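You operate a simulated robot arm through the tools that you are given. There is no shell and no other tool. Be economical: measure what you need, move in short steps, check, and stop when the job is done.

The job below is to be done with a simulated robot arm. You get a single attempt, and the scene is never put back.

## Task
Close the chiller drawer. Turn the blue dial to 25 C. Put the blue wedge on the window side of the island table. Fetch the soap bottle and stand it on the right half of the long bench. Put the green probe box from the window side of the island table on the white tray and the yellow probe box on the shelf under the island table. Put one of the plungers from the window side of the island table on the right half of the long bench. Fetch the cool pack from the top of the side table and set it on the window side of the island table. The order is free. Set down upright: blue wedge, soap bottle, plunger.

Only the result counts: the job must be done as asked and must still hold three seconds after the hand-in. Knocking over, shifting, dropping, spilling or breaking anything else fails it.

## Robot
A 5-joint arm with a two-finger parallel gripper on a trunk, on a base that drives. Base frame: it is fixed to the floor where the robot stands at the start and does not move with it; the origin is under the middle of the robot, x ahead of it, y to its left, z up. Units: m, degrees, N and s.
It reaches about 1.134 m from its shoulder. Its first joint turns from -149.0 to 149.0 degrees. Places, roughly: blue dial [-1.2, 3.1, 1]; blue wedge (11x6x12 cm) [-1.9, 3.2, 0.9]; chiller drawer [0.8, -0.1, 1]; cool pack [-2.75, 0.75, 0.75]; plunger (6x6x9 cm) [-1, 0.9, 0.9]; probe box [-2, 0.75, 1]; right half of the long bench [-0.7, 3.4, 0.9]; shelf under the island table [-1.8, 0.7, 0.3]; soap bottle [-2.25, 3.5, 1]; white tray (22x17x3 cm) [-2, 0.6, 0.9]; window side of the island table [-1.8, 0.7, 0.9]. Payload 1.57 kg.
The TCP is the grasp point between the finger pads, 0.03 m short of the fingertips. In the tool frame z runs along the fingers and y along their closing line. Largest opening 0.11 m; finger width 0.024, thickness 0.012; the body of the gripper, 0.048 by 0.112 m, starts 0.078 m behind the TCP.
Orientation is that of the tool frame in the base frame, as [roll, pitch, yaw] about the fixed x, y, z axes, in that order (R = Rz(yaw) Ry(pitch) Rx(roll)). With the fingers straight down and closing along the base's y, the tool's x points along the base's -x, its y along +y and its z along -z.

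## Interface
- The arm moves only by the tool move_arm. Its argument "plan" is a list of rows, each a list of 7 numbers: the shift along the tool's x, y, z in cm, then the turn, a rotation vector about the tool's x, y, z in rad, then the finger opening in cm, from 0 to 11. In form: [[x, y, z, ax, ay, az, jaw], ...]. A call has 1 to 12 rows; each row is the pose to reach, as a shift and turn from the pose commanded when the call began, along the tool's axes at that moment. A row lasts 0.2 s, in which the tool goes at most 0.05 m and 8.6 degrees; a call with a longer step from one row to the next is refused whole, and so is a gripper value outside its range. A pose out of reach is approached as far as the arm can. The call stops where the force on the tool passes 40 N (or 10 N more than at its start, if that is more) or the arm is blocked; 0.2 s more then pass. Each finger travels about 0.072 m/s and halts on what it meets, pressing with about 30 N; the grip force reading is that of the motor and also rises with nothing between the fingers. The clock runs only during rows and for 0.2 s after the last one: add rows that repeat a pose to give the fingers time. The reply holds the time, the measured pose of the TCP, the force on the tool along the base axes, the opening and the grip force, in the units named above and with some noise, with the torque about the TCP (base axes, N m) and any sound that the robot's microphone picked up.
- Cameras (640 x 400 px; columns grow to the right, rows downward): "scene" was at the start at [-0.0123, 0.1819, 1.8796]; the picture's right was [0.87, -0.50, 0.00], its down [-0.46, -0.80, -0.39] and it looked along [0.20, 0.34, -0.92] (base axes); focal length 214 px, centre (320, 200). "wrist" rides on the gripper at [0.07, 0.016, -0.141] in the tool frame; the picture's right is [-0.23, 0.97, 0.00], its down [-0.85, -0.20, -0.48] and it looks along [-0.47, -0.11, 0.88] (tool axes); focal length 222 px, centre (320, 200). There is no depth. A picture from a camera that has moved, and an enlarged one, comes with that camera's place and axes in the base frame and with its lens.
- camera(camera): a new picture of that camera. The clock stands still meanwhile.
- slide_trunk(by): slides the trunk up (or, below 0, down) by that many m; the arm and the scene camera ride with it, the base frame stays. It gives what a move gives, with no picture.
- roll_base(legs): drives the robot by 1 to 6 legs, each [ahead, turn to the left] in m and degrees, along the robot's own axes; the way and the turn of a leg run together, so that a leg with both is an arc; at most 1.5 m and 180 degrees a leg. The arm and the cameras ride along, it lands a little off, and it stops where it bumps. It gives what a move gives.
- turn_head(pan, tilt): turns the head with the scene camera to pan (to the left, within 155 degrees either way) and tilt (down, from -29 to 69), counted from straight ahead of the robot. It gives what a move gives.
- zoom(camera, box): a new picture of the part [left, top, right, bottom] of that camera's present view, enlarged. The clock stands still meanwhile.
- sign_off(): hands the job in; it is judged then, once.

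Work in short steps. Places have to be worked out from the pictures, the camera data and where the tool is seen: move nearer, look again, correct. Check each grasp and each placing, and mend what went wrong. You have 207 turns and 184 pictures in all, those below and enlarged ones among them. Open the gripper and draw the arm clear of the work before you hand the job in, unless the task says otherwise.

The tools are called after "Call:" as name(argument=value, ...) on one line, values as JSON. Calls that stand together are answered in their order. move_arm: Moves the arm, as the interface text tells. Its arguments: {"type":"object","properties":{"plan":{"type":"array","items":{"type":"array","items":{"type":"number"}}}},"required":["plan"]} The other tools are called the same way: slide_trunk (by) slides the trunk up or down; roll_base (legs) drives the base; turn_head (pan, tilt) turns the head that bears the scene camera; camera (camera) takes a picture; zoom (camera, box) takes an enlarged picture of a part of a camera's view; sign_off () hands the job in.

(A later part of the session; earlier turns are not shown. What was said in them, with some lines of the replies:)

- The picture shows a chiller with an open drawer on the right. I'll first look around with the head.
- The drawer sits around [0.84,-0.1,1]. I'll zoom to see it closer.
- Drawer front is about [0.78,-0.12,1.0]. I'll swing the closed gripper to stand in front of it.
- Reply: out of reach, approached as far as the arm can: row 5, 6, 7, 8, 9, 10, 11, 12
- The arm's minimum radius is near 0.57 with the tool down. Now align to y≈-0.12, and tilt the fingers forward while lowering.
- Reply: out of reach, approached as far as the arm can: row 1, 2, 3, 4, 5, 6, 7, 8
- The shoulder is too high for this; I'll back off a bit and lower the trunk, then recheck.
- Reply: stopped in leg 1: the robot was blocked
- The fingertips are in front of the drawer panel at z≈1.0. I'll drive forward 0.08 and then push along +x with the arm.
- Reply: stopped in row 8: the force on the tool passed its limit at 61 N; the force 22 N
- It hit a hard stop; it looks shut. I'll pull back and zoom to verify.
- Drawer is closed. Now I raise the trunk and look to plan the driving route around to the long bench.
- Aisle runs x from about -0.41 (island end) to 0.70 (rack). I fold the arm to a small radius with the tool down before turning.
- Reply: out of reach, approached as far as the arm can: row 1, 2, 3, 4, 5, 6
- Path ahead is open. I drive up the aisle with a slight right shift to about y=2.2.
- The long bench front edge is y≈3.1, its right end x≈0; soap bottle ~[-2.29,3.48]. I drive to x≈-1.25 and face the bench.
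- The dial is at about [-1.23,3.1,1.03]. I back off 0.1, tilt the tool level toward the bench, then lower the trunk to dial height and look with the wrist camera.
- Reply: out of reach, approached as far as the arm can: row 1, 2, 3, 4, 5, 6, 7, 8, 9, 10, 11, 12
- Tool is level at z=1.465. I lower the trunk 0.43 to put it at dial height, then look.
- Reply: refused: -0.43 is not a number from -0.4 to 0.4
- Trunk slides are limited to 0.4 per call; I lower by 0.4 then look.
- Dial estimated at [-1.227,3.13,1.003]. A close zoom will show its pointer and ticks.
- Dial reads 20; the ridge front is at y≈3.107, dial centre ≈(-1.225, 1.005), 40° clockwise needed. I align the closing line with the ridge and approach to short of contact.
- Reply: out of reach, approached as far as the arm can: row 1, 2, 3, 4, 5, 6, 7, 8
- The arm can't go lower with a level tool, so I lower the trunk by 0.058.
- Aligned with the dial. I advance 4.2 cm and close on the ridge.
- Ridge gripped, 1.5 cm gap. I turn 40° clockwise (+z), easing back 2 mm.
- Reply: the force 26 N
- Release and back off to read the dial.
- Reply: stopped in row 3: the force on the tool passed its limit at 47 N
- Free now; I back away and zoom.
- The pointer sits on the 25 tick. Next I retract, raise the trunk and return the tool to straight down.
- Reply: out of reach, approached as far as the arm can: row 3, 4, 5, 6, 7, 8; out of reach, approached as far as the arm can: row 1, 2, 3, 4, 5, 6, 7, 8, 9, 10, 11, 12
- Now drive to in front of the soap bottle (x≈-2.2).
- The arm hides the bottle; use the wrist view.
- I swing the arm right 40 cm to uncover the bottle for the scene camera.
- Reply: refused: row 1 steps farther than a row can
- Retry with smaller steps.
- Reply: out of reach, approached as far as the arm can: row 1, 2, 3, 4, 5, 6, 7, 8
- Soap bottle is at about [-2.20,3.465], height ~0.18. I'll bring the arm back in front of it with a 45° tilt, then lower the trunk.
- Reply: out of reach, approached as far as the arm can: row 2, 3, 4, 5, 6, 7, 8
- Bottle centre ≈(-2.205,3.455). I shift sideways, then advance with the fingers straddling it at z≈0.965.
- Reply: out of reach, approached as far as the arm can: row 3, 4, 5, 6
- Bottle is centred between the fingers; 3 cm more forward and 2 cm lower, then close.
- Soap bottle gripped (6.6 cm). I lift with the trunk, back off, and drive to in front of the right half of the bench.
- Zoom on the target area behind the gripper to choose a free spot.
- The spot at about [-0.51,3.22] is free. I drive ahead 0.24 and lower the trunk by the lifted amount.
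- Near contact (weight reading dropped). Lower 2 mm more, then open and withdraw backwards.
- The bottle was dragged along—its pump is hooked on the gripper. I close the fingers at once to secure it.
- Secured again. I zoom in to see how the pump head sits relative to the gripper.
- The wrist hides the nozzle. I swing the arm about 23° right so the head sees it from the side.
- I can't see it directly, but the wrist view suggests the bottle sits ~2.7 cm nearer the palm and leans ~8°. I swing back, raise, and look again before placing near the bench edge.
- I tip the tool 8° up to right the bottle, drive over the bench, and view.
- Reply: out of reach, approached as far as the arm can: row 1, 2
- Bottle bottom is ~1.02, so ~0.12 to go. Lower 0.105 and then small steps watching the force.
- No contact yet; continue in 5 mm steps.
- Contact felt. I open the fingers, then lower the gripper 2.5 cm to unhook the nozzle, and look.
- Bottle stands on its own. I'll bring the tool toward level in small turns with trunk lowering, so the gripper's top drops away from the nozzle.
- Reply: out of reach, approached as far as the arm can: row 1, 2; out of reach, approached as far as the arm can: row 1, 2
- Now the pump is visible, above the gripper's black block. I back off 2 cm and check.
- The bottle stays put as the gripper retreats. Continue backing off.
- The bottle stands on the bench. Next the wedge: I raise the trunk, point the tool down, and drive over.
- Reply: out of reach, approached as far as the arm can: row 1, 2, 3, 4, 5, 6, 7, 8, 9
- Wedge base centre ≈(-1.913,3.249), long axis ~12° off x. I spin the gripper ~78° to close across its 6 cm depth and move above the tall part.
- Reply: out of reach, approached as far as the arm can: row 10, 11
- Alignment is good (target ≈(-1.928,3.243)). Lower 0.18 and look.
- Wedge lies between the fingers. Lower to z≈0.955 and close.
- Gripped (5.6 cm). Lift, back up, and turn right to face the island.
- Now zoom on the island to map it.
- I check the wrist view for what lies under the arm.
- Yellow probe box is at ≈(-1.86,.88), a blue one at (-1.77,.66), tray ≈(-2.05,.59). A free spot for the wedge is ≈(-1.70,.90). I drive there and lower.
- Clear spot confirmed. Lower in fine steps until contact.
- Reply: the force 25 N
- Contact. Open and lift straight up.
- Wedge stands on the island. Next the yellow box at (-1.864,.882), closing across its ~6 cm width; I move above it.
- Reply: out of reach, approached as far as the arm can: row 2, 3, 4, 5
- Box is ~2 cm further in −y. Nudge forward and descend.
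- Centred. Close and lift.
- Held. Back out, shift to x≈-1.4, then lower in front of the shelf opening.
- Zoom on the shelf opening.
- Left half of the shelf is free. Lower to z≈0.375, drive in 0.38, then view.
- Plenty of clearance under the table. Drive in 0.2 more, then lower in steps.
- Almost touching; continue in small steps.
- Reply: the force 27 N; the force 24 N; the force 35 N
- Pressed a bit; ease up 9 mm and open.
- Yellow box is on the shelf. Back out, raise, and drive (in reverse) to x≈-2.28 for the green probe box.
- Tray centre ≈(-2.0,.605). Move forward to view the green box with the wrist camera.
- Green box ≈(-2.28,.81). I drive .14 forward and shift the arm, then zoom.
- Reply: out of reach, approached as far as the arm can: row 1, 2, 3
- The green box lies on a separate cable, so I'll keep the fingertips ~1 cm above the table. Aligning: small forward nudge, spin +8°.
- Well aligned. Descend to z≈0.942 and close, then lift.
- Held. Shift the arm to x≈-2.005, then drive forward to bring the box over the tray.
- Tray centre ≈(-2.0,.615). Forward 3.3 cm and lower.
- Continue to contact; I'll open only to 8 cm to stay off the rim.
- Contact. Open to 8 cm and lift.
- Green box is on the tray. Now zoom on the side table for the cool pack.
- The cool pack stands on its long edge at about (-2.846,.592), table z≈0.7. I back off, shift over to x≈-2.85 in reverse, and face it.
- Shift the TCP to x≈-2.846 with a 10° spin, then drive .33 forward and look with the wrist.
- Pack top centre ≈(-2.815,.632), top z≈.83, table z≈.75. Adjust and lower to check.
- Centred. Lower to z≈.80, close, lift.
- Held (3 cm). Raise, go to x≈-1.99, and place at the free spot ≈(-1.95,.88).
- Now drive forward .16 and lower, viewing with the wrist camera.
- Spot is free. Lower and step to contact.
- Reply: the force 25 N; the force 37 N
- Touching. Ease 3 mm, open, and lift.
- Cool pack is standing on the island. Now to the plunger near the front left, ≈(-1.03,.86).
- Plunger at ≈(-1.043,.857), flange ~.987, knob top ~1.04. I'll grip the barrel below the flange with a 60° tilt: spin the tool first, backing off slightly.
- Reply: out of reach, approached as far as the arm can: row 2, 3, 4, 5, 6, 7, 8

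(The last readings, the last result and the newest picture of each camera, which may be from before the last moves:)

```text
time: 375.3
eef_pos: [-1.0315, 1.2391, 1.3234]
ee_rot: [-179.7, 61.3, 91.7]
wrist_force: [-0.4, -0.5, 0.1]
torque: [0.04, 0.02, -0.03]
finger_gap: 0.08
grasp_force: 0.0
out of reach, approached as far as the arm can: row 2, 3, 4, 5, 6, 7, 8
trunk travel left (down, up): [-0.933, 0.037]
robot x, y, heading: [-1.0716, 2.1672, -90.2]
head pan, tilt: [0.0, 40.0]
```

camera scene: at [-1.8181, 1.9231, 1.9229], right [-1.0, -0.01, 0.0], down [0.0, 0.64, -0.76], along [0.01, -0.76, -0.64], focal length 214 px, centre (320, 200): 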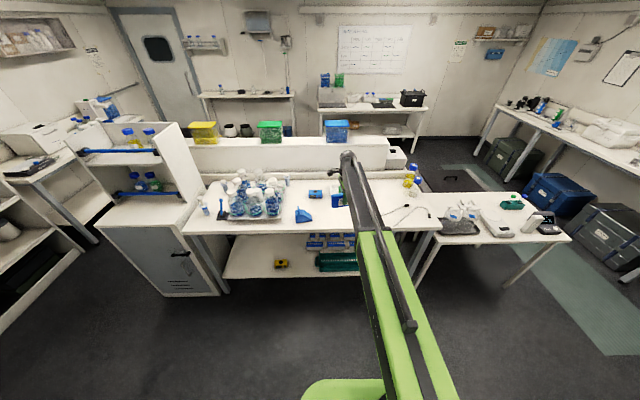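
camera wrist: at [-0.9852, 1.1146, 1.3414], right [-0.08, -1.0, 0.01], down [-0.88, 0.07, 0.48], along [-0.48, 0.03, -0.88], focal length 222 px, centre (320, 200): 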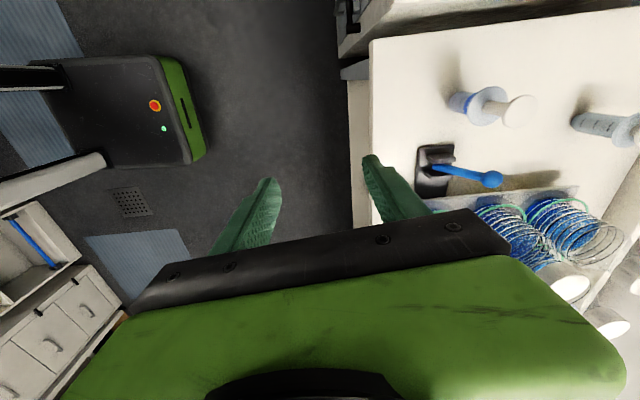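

Tilted 61°. Lower the trunk to z≈.95 and look.

Call:
slide_trunk(by=-0.375)

Call:
camera(camera="wrist")

Call:
zoom(camera="scene", box=[240, 90, 400, 190])

```text
time: 378.9
eef_pos: [-1.0312, 1.2394, 0.9489]
ee_rot: [-179.7, 61.2, 91.7]
wrist_force: [-0.6, -0.6, 0.4]
torque: [-0.01, 0.02, 0.01]
finger_gap: 0.0801
grasp_force: 0.2
trunk travel left (down, up): [-0.558, 0.412]
robot x, y, heading: [-1.0734, 2.1635, -90.2]
head pan, tilt: [0.0, 40.0]
```

```text
60 pictures are left
camera wrist: at [-1.0178, 1.3967, 0.9557], right [0.98, -0.08, 0.2], down [-0.2, 0.0, 0.98], along [-0.08, -1.0, -0.01], focal length 222 px, centre (320, 200)
```

wrist: 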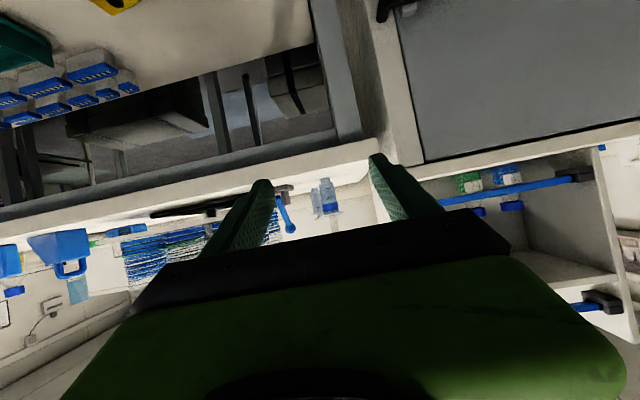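

```text
4.00 times, centred on (320, 140) of scene
camera zoom: at [-0.9008, 2.1247, 1.5488], right [-1.0, 0.0, 0.0], down [0.0, 0.64, -0.77], along [0.0, -0.77, -0.64], focal length 858 px, centre (320, 440)
```

zoom: 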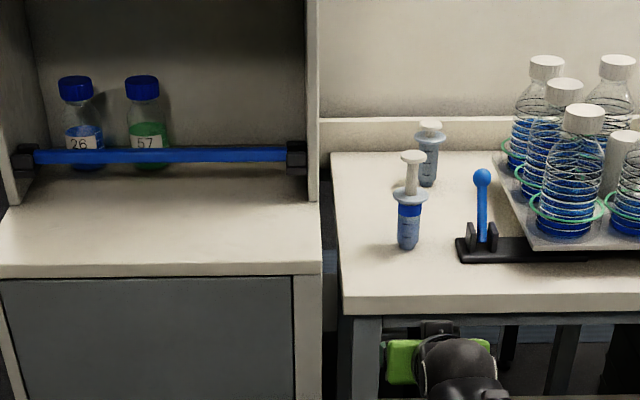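

Plunger base ≈(-1.043,.855), flange z≈.985. Shift 1.2 cm in x and drive most of the way, then check.

Call:
move_arm(plan=[[0, -1.2, 0, 0, 0, 0, 8], [0, -1.2, 0, 0, 0, 0, 8]])

Call:
slide_trunk(by=-0.004)

Call:
roll_base(legs=[[0.27, 0]])

Call:
camera(camera="wrist")

Call:
zoom(camera="scene", box=[260, 110, 388, 190])

```text
time: 379.5
eef_pos: [-1.0431, 1.2386, 0.9488]
ee_rot: [-179.6, 61.3, 91.6]
wrist_force: [-0.3, 0.8, -0.1]
torque: [0.0, 0.02, -0.01]
finger_gap: 0.0797
grasp_force: 0.0
trunk travel left (down, up): [-0.558, 0.412]
robot x, y, heading: [-1.0718, 2.1658, -90.1]
head pan, tilt: [0.0, 40.0]
```

```text
time: 380.0
eef_pos: [-1.0439, 1.2382, 0.9439]
ee_rot: [-179.7, 61.2, 91.7]
wrist_force: [0.3, 0.4, -0.2]
torque: [0.02, -0.01, -0.02]
finger_gap: 0.0798
grasp_force: 0.0
trunk travel left (down, up): [-0.554, 0.416]
robot x, y, heading: [-1.0718, 2.1643, -90.1]
head pan, tilt: [0.0, 40.0]
```

```text
time: 381.9
eef_pos: [-1.0395, 0.9662, 0.9443]
ee_rot: [-179.7, 61.3, 91.8]
wrist_force: [0.1, 0.5, -0.1]
torque: [-0.03, -0.01, -0.01]
finger_gap: 0.0801
grasp_force: 0.0
trunk travel left (down, up): [-0.554, 0.416]
robot x, y, heading: [-1.0769, 1.8916, -90.0]
head pan, tilt: [0.0, 40.0]
```

```text
58 pictures are left
camera wrist: at [-1.0263, 1.1232, 0.9516], right [0.98, -0.08, 0.2], down [-0.2, 0.0, 0.98], along [-0.08, -1.0, -0.01], focal length 222 px, centre (320, 200)
```

wrist: 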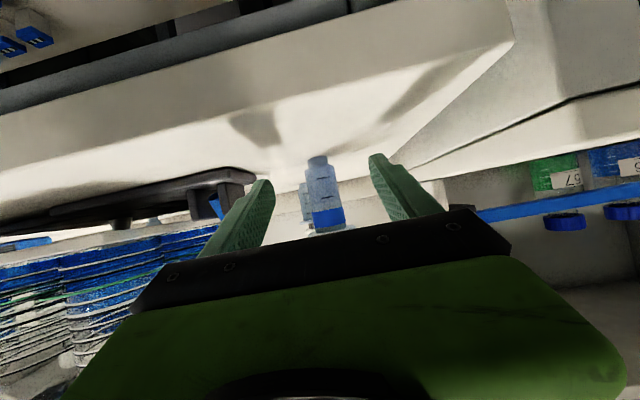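

```text
5.00 times, centred on (324, 150) of scene
camera zoom: at [-0.9004, 1.8519, 1.5448], right [-1.0, 0.0, 0.0], down [0.0, 0.64, -0.77], along [0.0, -0.77, -0.64], focal length 1072 px, centre (300, 450)
```

zoom: 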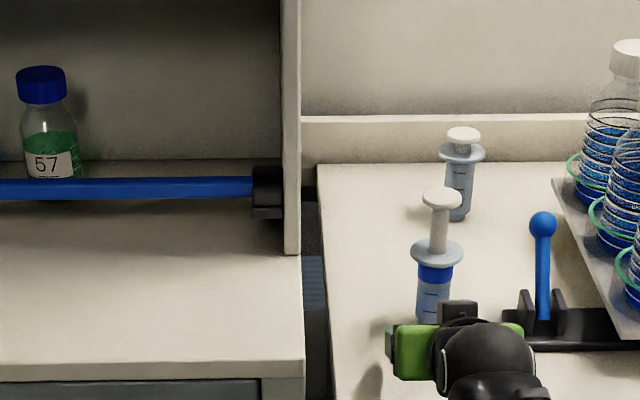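

Centred between the fingers. Advance the remaining 10.5 cm and check.

Call:
roll_base(legs=[[0.07, 0]])

Call:
roll_base(legs=[[0.035, 0]])

Call:
camera(camera="wrist")

Call:
zoom(camera="scene", box=[260, 110, 388, 190])

```text
time: 382.9
eef_pos: [-1.0388, 0.895, 0.9439]
ee_rot: [-179.7, 61.4, 91.9]
wrist_force: [0.2, -0.8, 0.3]
torque: [0.03, -0.01, -0.02]
finger_gap: 0.0804
grasp_force: 0.0
trunk travel left (down, up): [-0.554, 0.416]
robot x, y, heading: [-1.0761, 1.8226, -89.7]
head pan, tilt: [0.0, 40.0]
```

```text
time: 383.8
eef_pos: [-1.0392, 0.8588, 0.944]
ee_rot: [-179.8, 61.3, 91.9]
wrist_force: [0.5, 0.5, -0.2]
torque: [0.04, 0.03, -0.02]
finger_gap: 0.08
grasp_force: 0.0
trunk travel left (down, up): [-0.554, 0.416]
robot x, y, heading: [-1.0697, 1.7847, -90.0]
head pan, tilt: [0.0, 40.0]
```

```text
56 pictures are left
camera wrist: at [-1.0261, 1.0171, 0.9516], right [0.98, -0.08, 0.2], down [-0.2, 0.0, 0.98], along [-0.08, -1.0, -0.01], focal length 222 px, centre (320, 200)
```

wrist: 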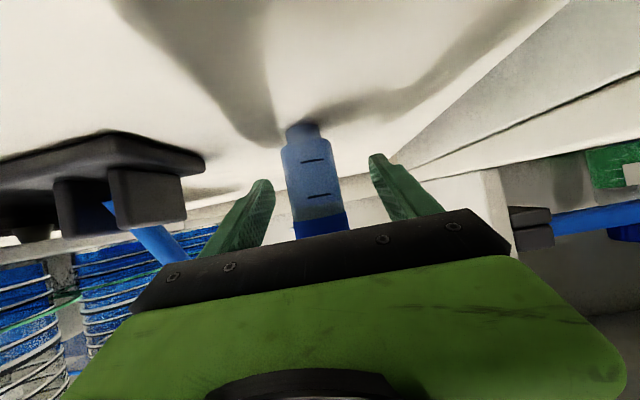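

```text
5.00 times, centred on (324, 150) of scene
camera zoom: at [-0.9001, 1.7458, 1.5448], right [-1.0, 0.0, 0.0], down [0.0, 0.64, -0.77], along [0.0, -0.77, -0.64], focal length 1072 px, centre (300, 450)
```

zoom: 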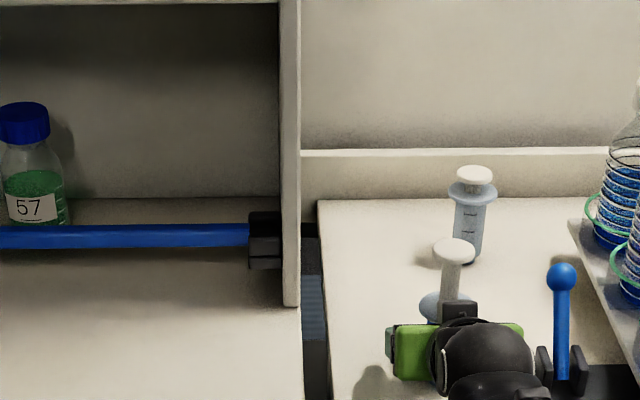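

Barrel is between the pads. Close.

Call:
move_arm(plan=[[0, 0, 0, 0, 0, 0, 6], [0, 0, 0, 0, 0, 0, 4], [0, 0, 0, 0, 0, 0, 2.5], [0, 0, 0, 0, 0, 0, 2], [0, 0, 0, 0, 0, 0, 2]])

Call:
slide_trunk(by=0.05)

Call:
camera(camera="wrist")

Call:
zoom(camera="scene", box=[260, 110, 388, 190])

```text
time: 385.0
eef_pos: [-1.0394, 0.8585, 0.9443]
ee_rot: [-179.7, 61.3, 91.9]
wrist_force: [-1.0, -1.3, 1.5]
torque: [-0.02, 0.03, -0.01]
finger_gap: 0.0345
grasp_force: 29.8
trunk travel left (down, up): [-0.554, 0.416]
robot x, y, heading: [-1.0747, 1.7848, -90.0]
head pan, tilt: [0.0, 40.0]
```

```text
time: 385.9
eef_pos: [-1.0382, 0.8597, 0.9944]
ee_rot: [-179.6, 61.3, 91.9]
wrist_force: [0.3, 0.4, -0.2]
torque: [-0.02, -0.01, 0.01]
finger_gap: 0.0342
grasp_force: 30.1
trunk travel left (down, up): [-0.604, 0.366]
robot x, y, heading: [-1.0748, 1.78, -90.1]
head pan, tilt: [0.0, 40.0]
```

```text
54 pictures are left
camera wrist: at [-1.0261, 1.017, 1.0016], right [0.98, -0.08, 0.2], down [-0.2, 0.0, 0.98], along [-0.08, -1.0, -0.01], focal length 222 px, centre (320, 200)
```

wrist: 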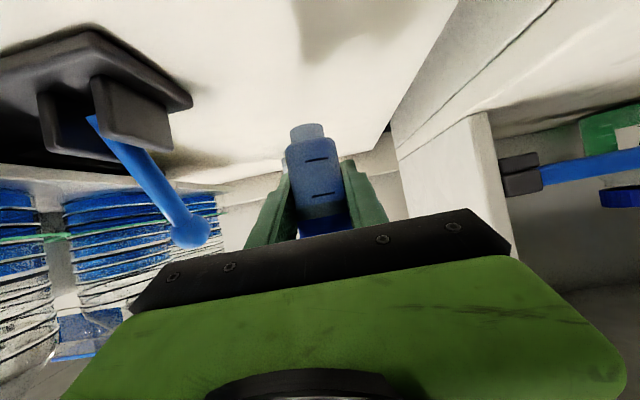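

```text
5.00 times, centred on (324, 150) of scene
camera zoom: at [-0.9, 1.7457, 1.5948], right [-1.0, 0.0, 0.0], down [0.0, 0.64, -0.77], along [0.0, -0.77, -0.64], focal length 1072 px, centre (300, 450)
```

zoom: 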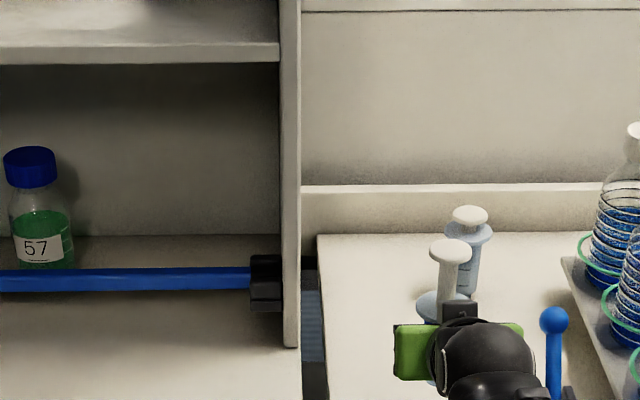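

Plunger lifted. Raise, then drive around to the right half of the long bench, aiming for ≈(-.33,3.19).

Call:
slide_trunk(by=0.25)

Call:
roll_base(legs=[[-0.35, 0], [0, 90], [0.6, 0], [0, 80]])

Call:
camera(camera="scene")

Call:
camera(camera="wrist")

```text
time: 388.5
eef_pos: [-1.0402, 0.8593, 1.2429]
ee_rot: [-179.7, 61.3, 91.9]
wrist_force: [-0.1, -0.1, -0.5]
torque: [0.01, 0.01, -0.01]
finger_gap: 0.0341
grasp_force: 30.4
trunk travel left (down, up): [-0.854, 0.116]
robot x, y, heading: [-1.0707, 1.7869, -90.0]
head pan, tilt: [0.0, 40.0]
```

```text
time: 401.0
eef_pos: [-0.3412, 3.0461, 1.2436]
ee_rot: [-179.5, 61.2, -98.4]
wrist_force: [0.1, 0.5, -0.4]
torque: [-0.01, -0.02, 0.0]
finger_gap: 0.0341
grasp_force: 30.3
trunk travel left (down, up): [-0.854, 0.116]
robot x, y, heading: [-0.504, 2.1296, 79.3]
head pan, tilt: [0.0, 40.0]
```

```text
52 pictures are left
camera scene: at [-0.6635, 2.2067, 1.8445], right [0.98, -0.18, 0.0], down [-0.12, -0.63, -0.77], along [0.14, 0.75, -0.64], focal length 214 px, centre (320, 200)
```

scene: 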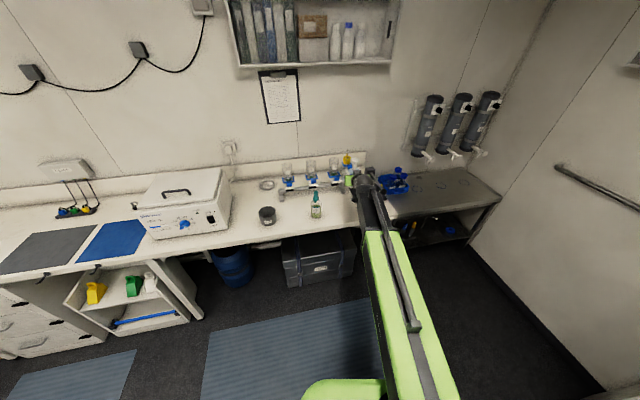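

```text
51 pictures are left
camera wrist: at [-0.3795, 2.8928, 1.2507], right [-0.95, 0.26, 0.2], down [0.19, -0.04, 0.98], along [0.26, 0.97, -0.01], focal length 222 px, centre (320, 200)
```

wrist: 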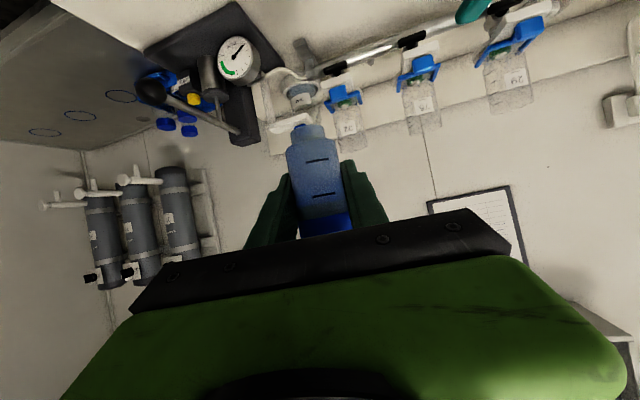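

The spot ≈(-.317,3.18) is clear. Drive in .135 and lower.

Call:
roll_base(legs=[[0.135, 0]])

Call:
slide_trunk(by=-0.23)

Call:
camera(camera="wrist")

Call:
zoom(camera="scene", box=[280, 110, 440, 210])

```text
time: 402.3
eef_pos: [-0.3197, 3.178, 1.2421]
ee_rot: [-179.6, 61.2, -98.3]
wrist_force: [0.1, 0.5, -1.1]
torque: [0.04, -0.02, 0.01]
finger_gap: 0.0344
grasp_force: 29.8
trunk travel left (down, up): [-0.854, 0.116]
robot x, y, heading: [-0.4759, 2.2638, 79.1]
head pan, tilt: [0.0, 40.0]
```

```text
time: 404.7
eef_pos: [-0.3203, 3.1769, 1.0134]
ee_rot: [-179.8, 61.3, -98.2]
wrist_force: [-0.1, -0.5, -1.4]
torque: [-0.02, 0.02, -0.01]
finger_gap: 0.0343
grasp_force: 30.2
trunk travel left (down, up): [-0.624, 0.346]
robot x, y, heading: [-0.4799, 2.2636, 79.5]
head pan, tilt: [0.0, 40.0]
```

```text
50 pictures are left
camera wrist: at [-0.358, 3.0234, 1.0217], right [-0.95, 0.25, 0.2], down [0.19, -0.04, 0.98], along [0.25, 0.97, -0.01], focal length 222 px, centre (320, 200)
```

wrist: 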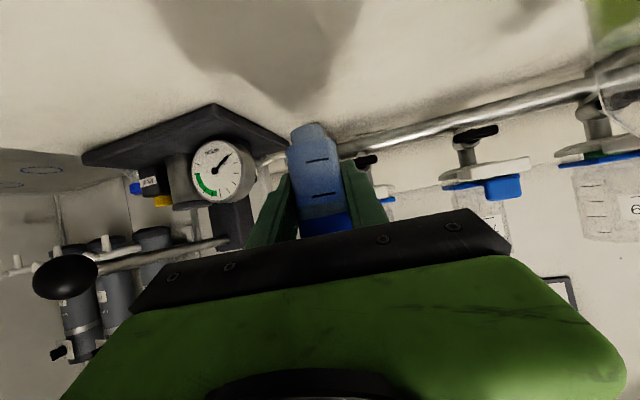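

```text
4.00 times, centred on (360, 160) of scene
camera zoom: at [-0.6373, 2.3354, 1.6148], right [0.98, -0.18, 0.0], down [-0.12, -0.63, -0.77], along [0.14, 0.75, -0.64], focal length 858 px, centre (160, 360)
```

zoom: 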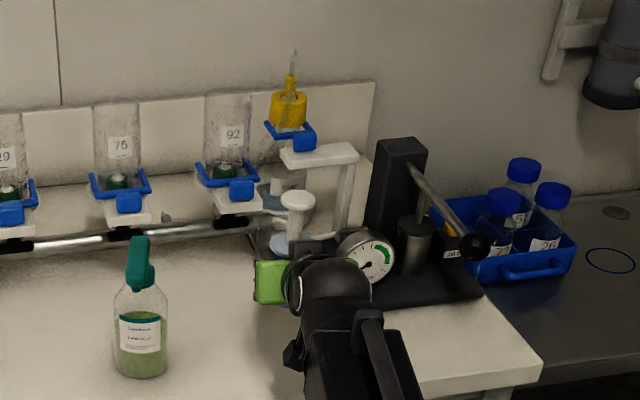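

Clear of the gauge base (left edge x≈-.22). Lower in fine steps to contact.

Call:
slide_trunk(by=-0.058)

Call:
slide_trunk(by=-0.005)

Call:
slide_trunk(by=-0.003)

Call:
slide_trunk(by=-0.002)

```text
time: 405.7
eef_pos: [-0.3208, 3.1765, 0.9562]
ee_rot: [-179.7, 61.3, -98.2]
wrist_force: [0.0, -1.3, 0.1]
torque: [0.01, 0.01, 0.02]
finger_gap: 0.0345
grasp_force: 30.0
trunk travel left (down, up): [-0.566, 0.404]
robot x, y, heading: [-0.4807, 2.2658, 79.3]
head pan, tilt: [0.0, 40.0]
```

```text
time: 406.2
eef_pos: [-0.3202, 3.176, 0.9514]
ee_rot: [-179.7, 61.3, -98.2]
wrist_force: [-0.8, 0.6, 0.0]
torque: [0.0, 0.02, -0.03]
finger_gap: 0.0347
grasp_force: 30.0
trunk travel left (down, up): [-0.561, 0.409]
robot x, y, heading: [-0.4811, 2.2656, 79.6]
head pan, tilt: [0.0, 40.0]
```

```text
time: 406.8
eef_pos: [-0.3195, 3.1775, 0.9478]
ee_rot: [-179.5, 61.4, -98.1]
wrist_force: [-0.1, 0.5, -0.2]
torque: [0.04, 0.04, 0.03]
finger_gap: 0.0344
grasp_force: 30.0
trunk travel left (down, up): [-0.558, 0.412]
robot x, y, heading: [-0.4803, 2.2626, 79.4]
head pan, tilt: [0.0, 40.0]
```

```text
time: 407.3
eef_pos: [-0.3208, 3.1772, 0.946]
ee_rot: [-179.7, 61.4, -98.1]
wrist_force: [-0.2, -0.6, -0.6]
torque: [-0.01, -0.02, -0.01]
finger_gap: 0.0345
grasp_force: 29.6
trunk travel left (down, up): [-0.556, 0.414]
robot x, y, heading: [-0.4841, 2.2658, 79.4]
head pan, tilt: [0.0, 40.0]
```

Call:
slide_trunk(by=-0.002)

Call:
slide_trunk(by=-0.002)

Call:
camera(camera="wrist")

```text
time: 407.8
eef_pos: [-0.3211, 3.1763, 0.9443]
ee_rot: [-179.6, 61.3, -98.3]
wrist_force: [-0.4, 0.6, -0.4]
torque: [0.01, -0.02, 0.02]
finger_gap: 0.0343
grasp_force: 30.2
trunk travel left (down, up): [-0.554, 0.416]
robot x, y, heading: [-0.4826, 2.2617, 79.7]
head pan, tilt: [0.0, 40.0]
```

```text
time: 408.3
eef_pos: [-0.3193, 3.1774, 0.9444]
ee_rot: [-179.7, 61.5, -98.1]
wrist_force: [0.9, 5.8, 16.2]
torque: [0.09, -0.02, -0.03]
finger_gap: 0.0345
grasp_force: 30.3
trunk travel left (down, up): [-0.552, 0.418]
robot x, y, heading: [-0.4782, 2.2657, 79.5]
head pan, tilt: [0.0, 40.0]
```

```text
48 pictures are left
camera wrist: at [-0.3581, 3.023, 0.9509], right [-0.95, 0.25, 0.2], down [0.19, -0.04, 0.98], along [0.26, 0.97, -0.01], focal length 222 px, centre (320, 200)
```

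wrist: 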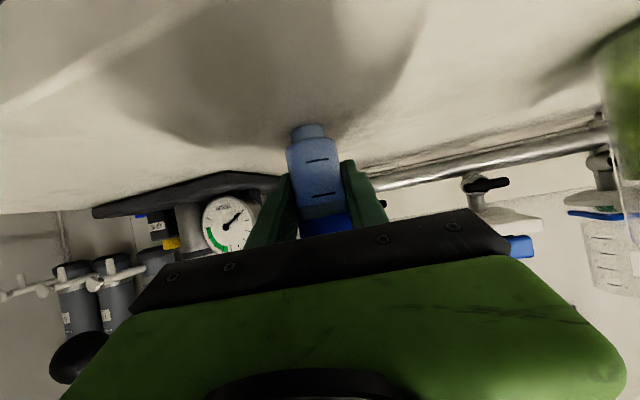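

Contact at the same height as when picked. Open to 6 cm and retreat a little, then verify.

Call:
move_arm(plan=[[0, 0, 0, 0, 0, 0, 4], [0, 0, 0, 0, 0, 0, 5], [0, 0, 0, 0, 0, 0, 6], [0, 0, 0, 0, 0, 0, 6]])

Call:
roll_base(legs=[[-0.03, 0]])

Call:
camera(camera="wrist")

Call:
zoom(camera="scene", box=[280, 90, 440, 190])

```text
time: 409.3
eef_pos: [-0.32, 3.1775, 0.9419]
ee_rot: [-179.8, 61.3, -98.2]
wrist_force: [0.4, 0.3, 1.1]
torque: [0.04, 0.02, 0.01]
finger_gap: 0.06
grasp_force: 0.0
trunk travel left (down, up): [-0.552, 0.418]
robot x, y, heading: [-0.4809, 2.2656, 79.5]
head pan, tilt: [0.0, 40.0]
```

```text
time: 410.1
eef_pos: [-0.3261, 3.1467, 0.9419]
ee_rot: [-179.7, 61.4, -98.2]
wrist_force: [0.0, 0.0, 0.3]
torque: [-0.01, -0.02, 0.0]
finger_gap: 0.0602
grasp_force: 0.0
trunk travel left (down, up): [-0.552, 0.418]
robot x, y, heading: [-0.484, 2.2333, 79.6]
head pan, tilt: [0.0, 40.0]
```

```text
47 pictures are left
camera wrist: at [-0.3635, 2.9933, 0.9496], right [-0.95, 0.25, 0.2], down [0.19, -0.04, 0.98], along [0.26, 0.97, -0.01], focal length 222 px, centre (320, 200)
```

wrist: 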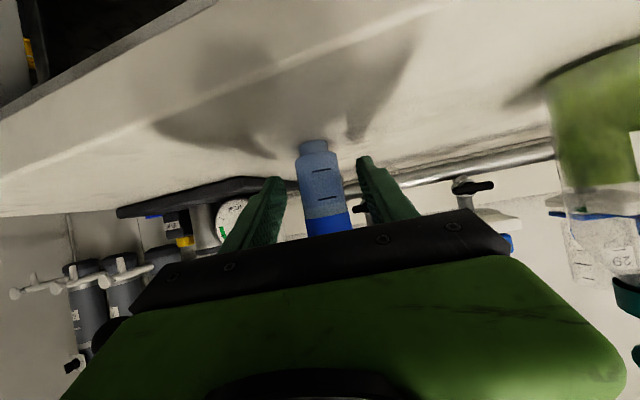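

```text
4.00 times, centred on (360, 140) of scene
camera zoom: at [-0.6429, 2.3053, 1.5428], right [0.98, -0.18, 0.0], down [-0.12, -0.63, -0.77], along [0.14, 0.75, -0.64], focal length 858 px, centre (160, 440)
```

zoom: 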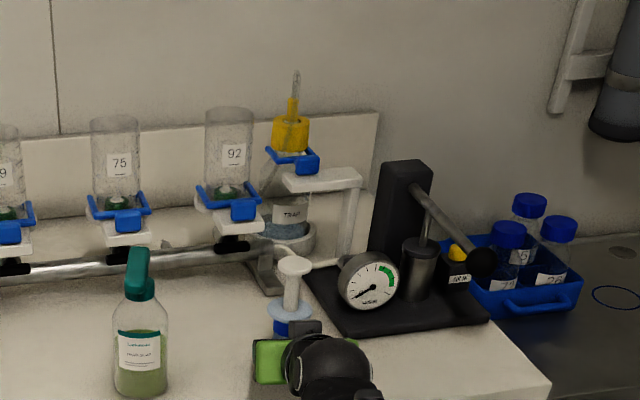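

Plunger stays upright as the gripper retreats. Back away fully and verify the bench and island.

Call:
roll_base(legs=[[-0.05, 0], [-0.3, 0]])

Call:
camera(camera="scene")

Call:
zoom(camera="scene", box=[230, 70, 400, 190])

```text
time: 412.7
eef_pos: [-0.3884, 2.8022, 0.9415]
ee_rot: [-179.7, 61.3, -98.3]
wrist_force: [-0.3, 0.2, 0.0]
torque: [0.02, 0.04, 0.04]
finger_gap: 0.0597
grasp_force: 0.1
trunk travel left (down, up): [-0.552, 0.418]
robot x, y, heading: [-0.5518, 1.8901, 79.4]
head pan, tilt: [0.0, 40.0]
```

```text
45 pictures are left
camera scene: at [-0.7072, 1.9613, 1.5428], right [0.98, -0.18, 0.0], down [-0.12, -0.63, -0.77], along [0.14, 0.75, -0.64], focal length 214 px, centre (320, 200)
```

scene: 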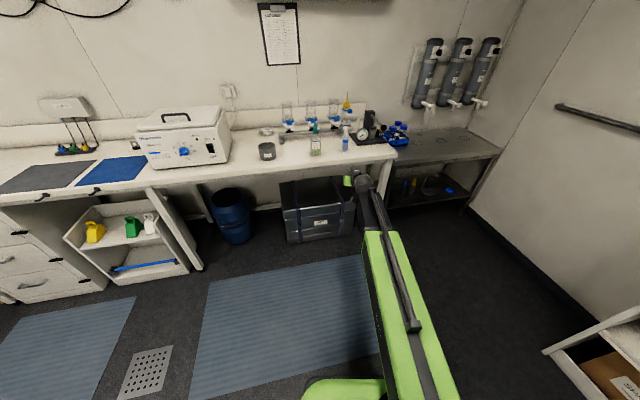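

```text
3.33 times, centred on (315, 130) of scene
camera zoom: at [-0.7072, 1.9613, 1.5428], right [0.98, -0.18, 0.0], down [-0.12, -0.63, -0.77], along [0.14, 0.75, -0.64], focal length 715 px, centre (337, 433)
```

zoom: 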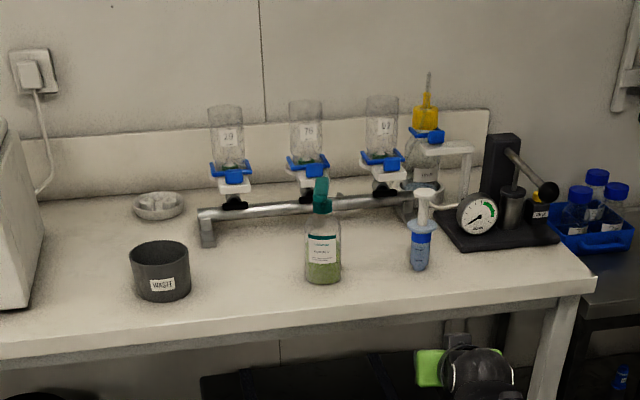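

Everything is in place: the soap bottle and plunger stand upright on the right half of the bench, and the arm is clear with the gripper open. Handing in.

Call:
sign_off()

```text
The job is handed in.
```

The job is handed in with every item done:
- **Chiller drawer:** closed.
- **Blue dial:** at 25 C.
- **Window side of the island table:** the blue wedge (upright) and the cool pack.
- **Right half of the long bench:** the soap bottle and one plunger, both standing upright. The bottle caught on the gripper and was pulled off the bench on the first try, but it did not fall and I placed it again.
- **Green probe box:** on the white tray.
- **Yellow probe box:** on the shelf under the island table.
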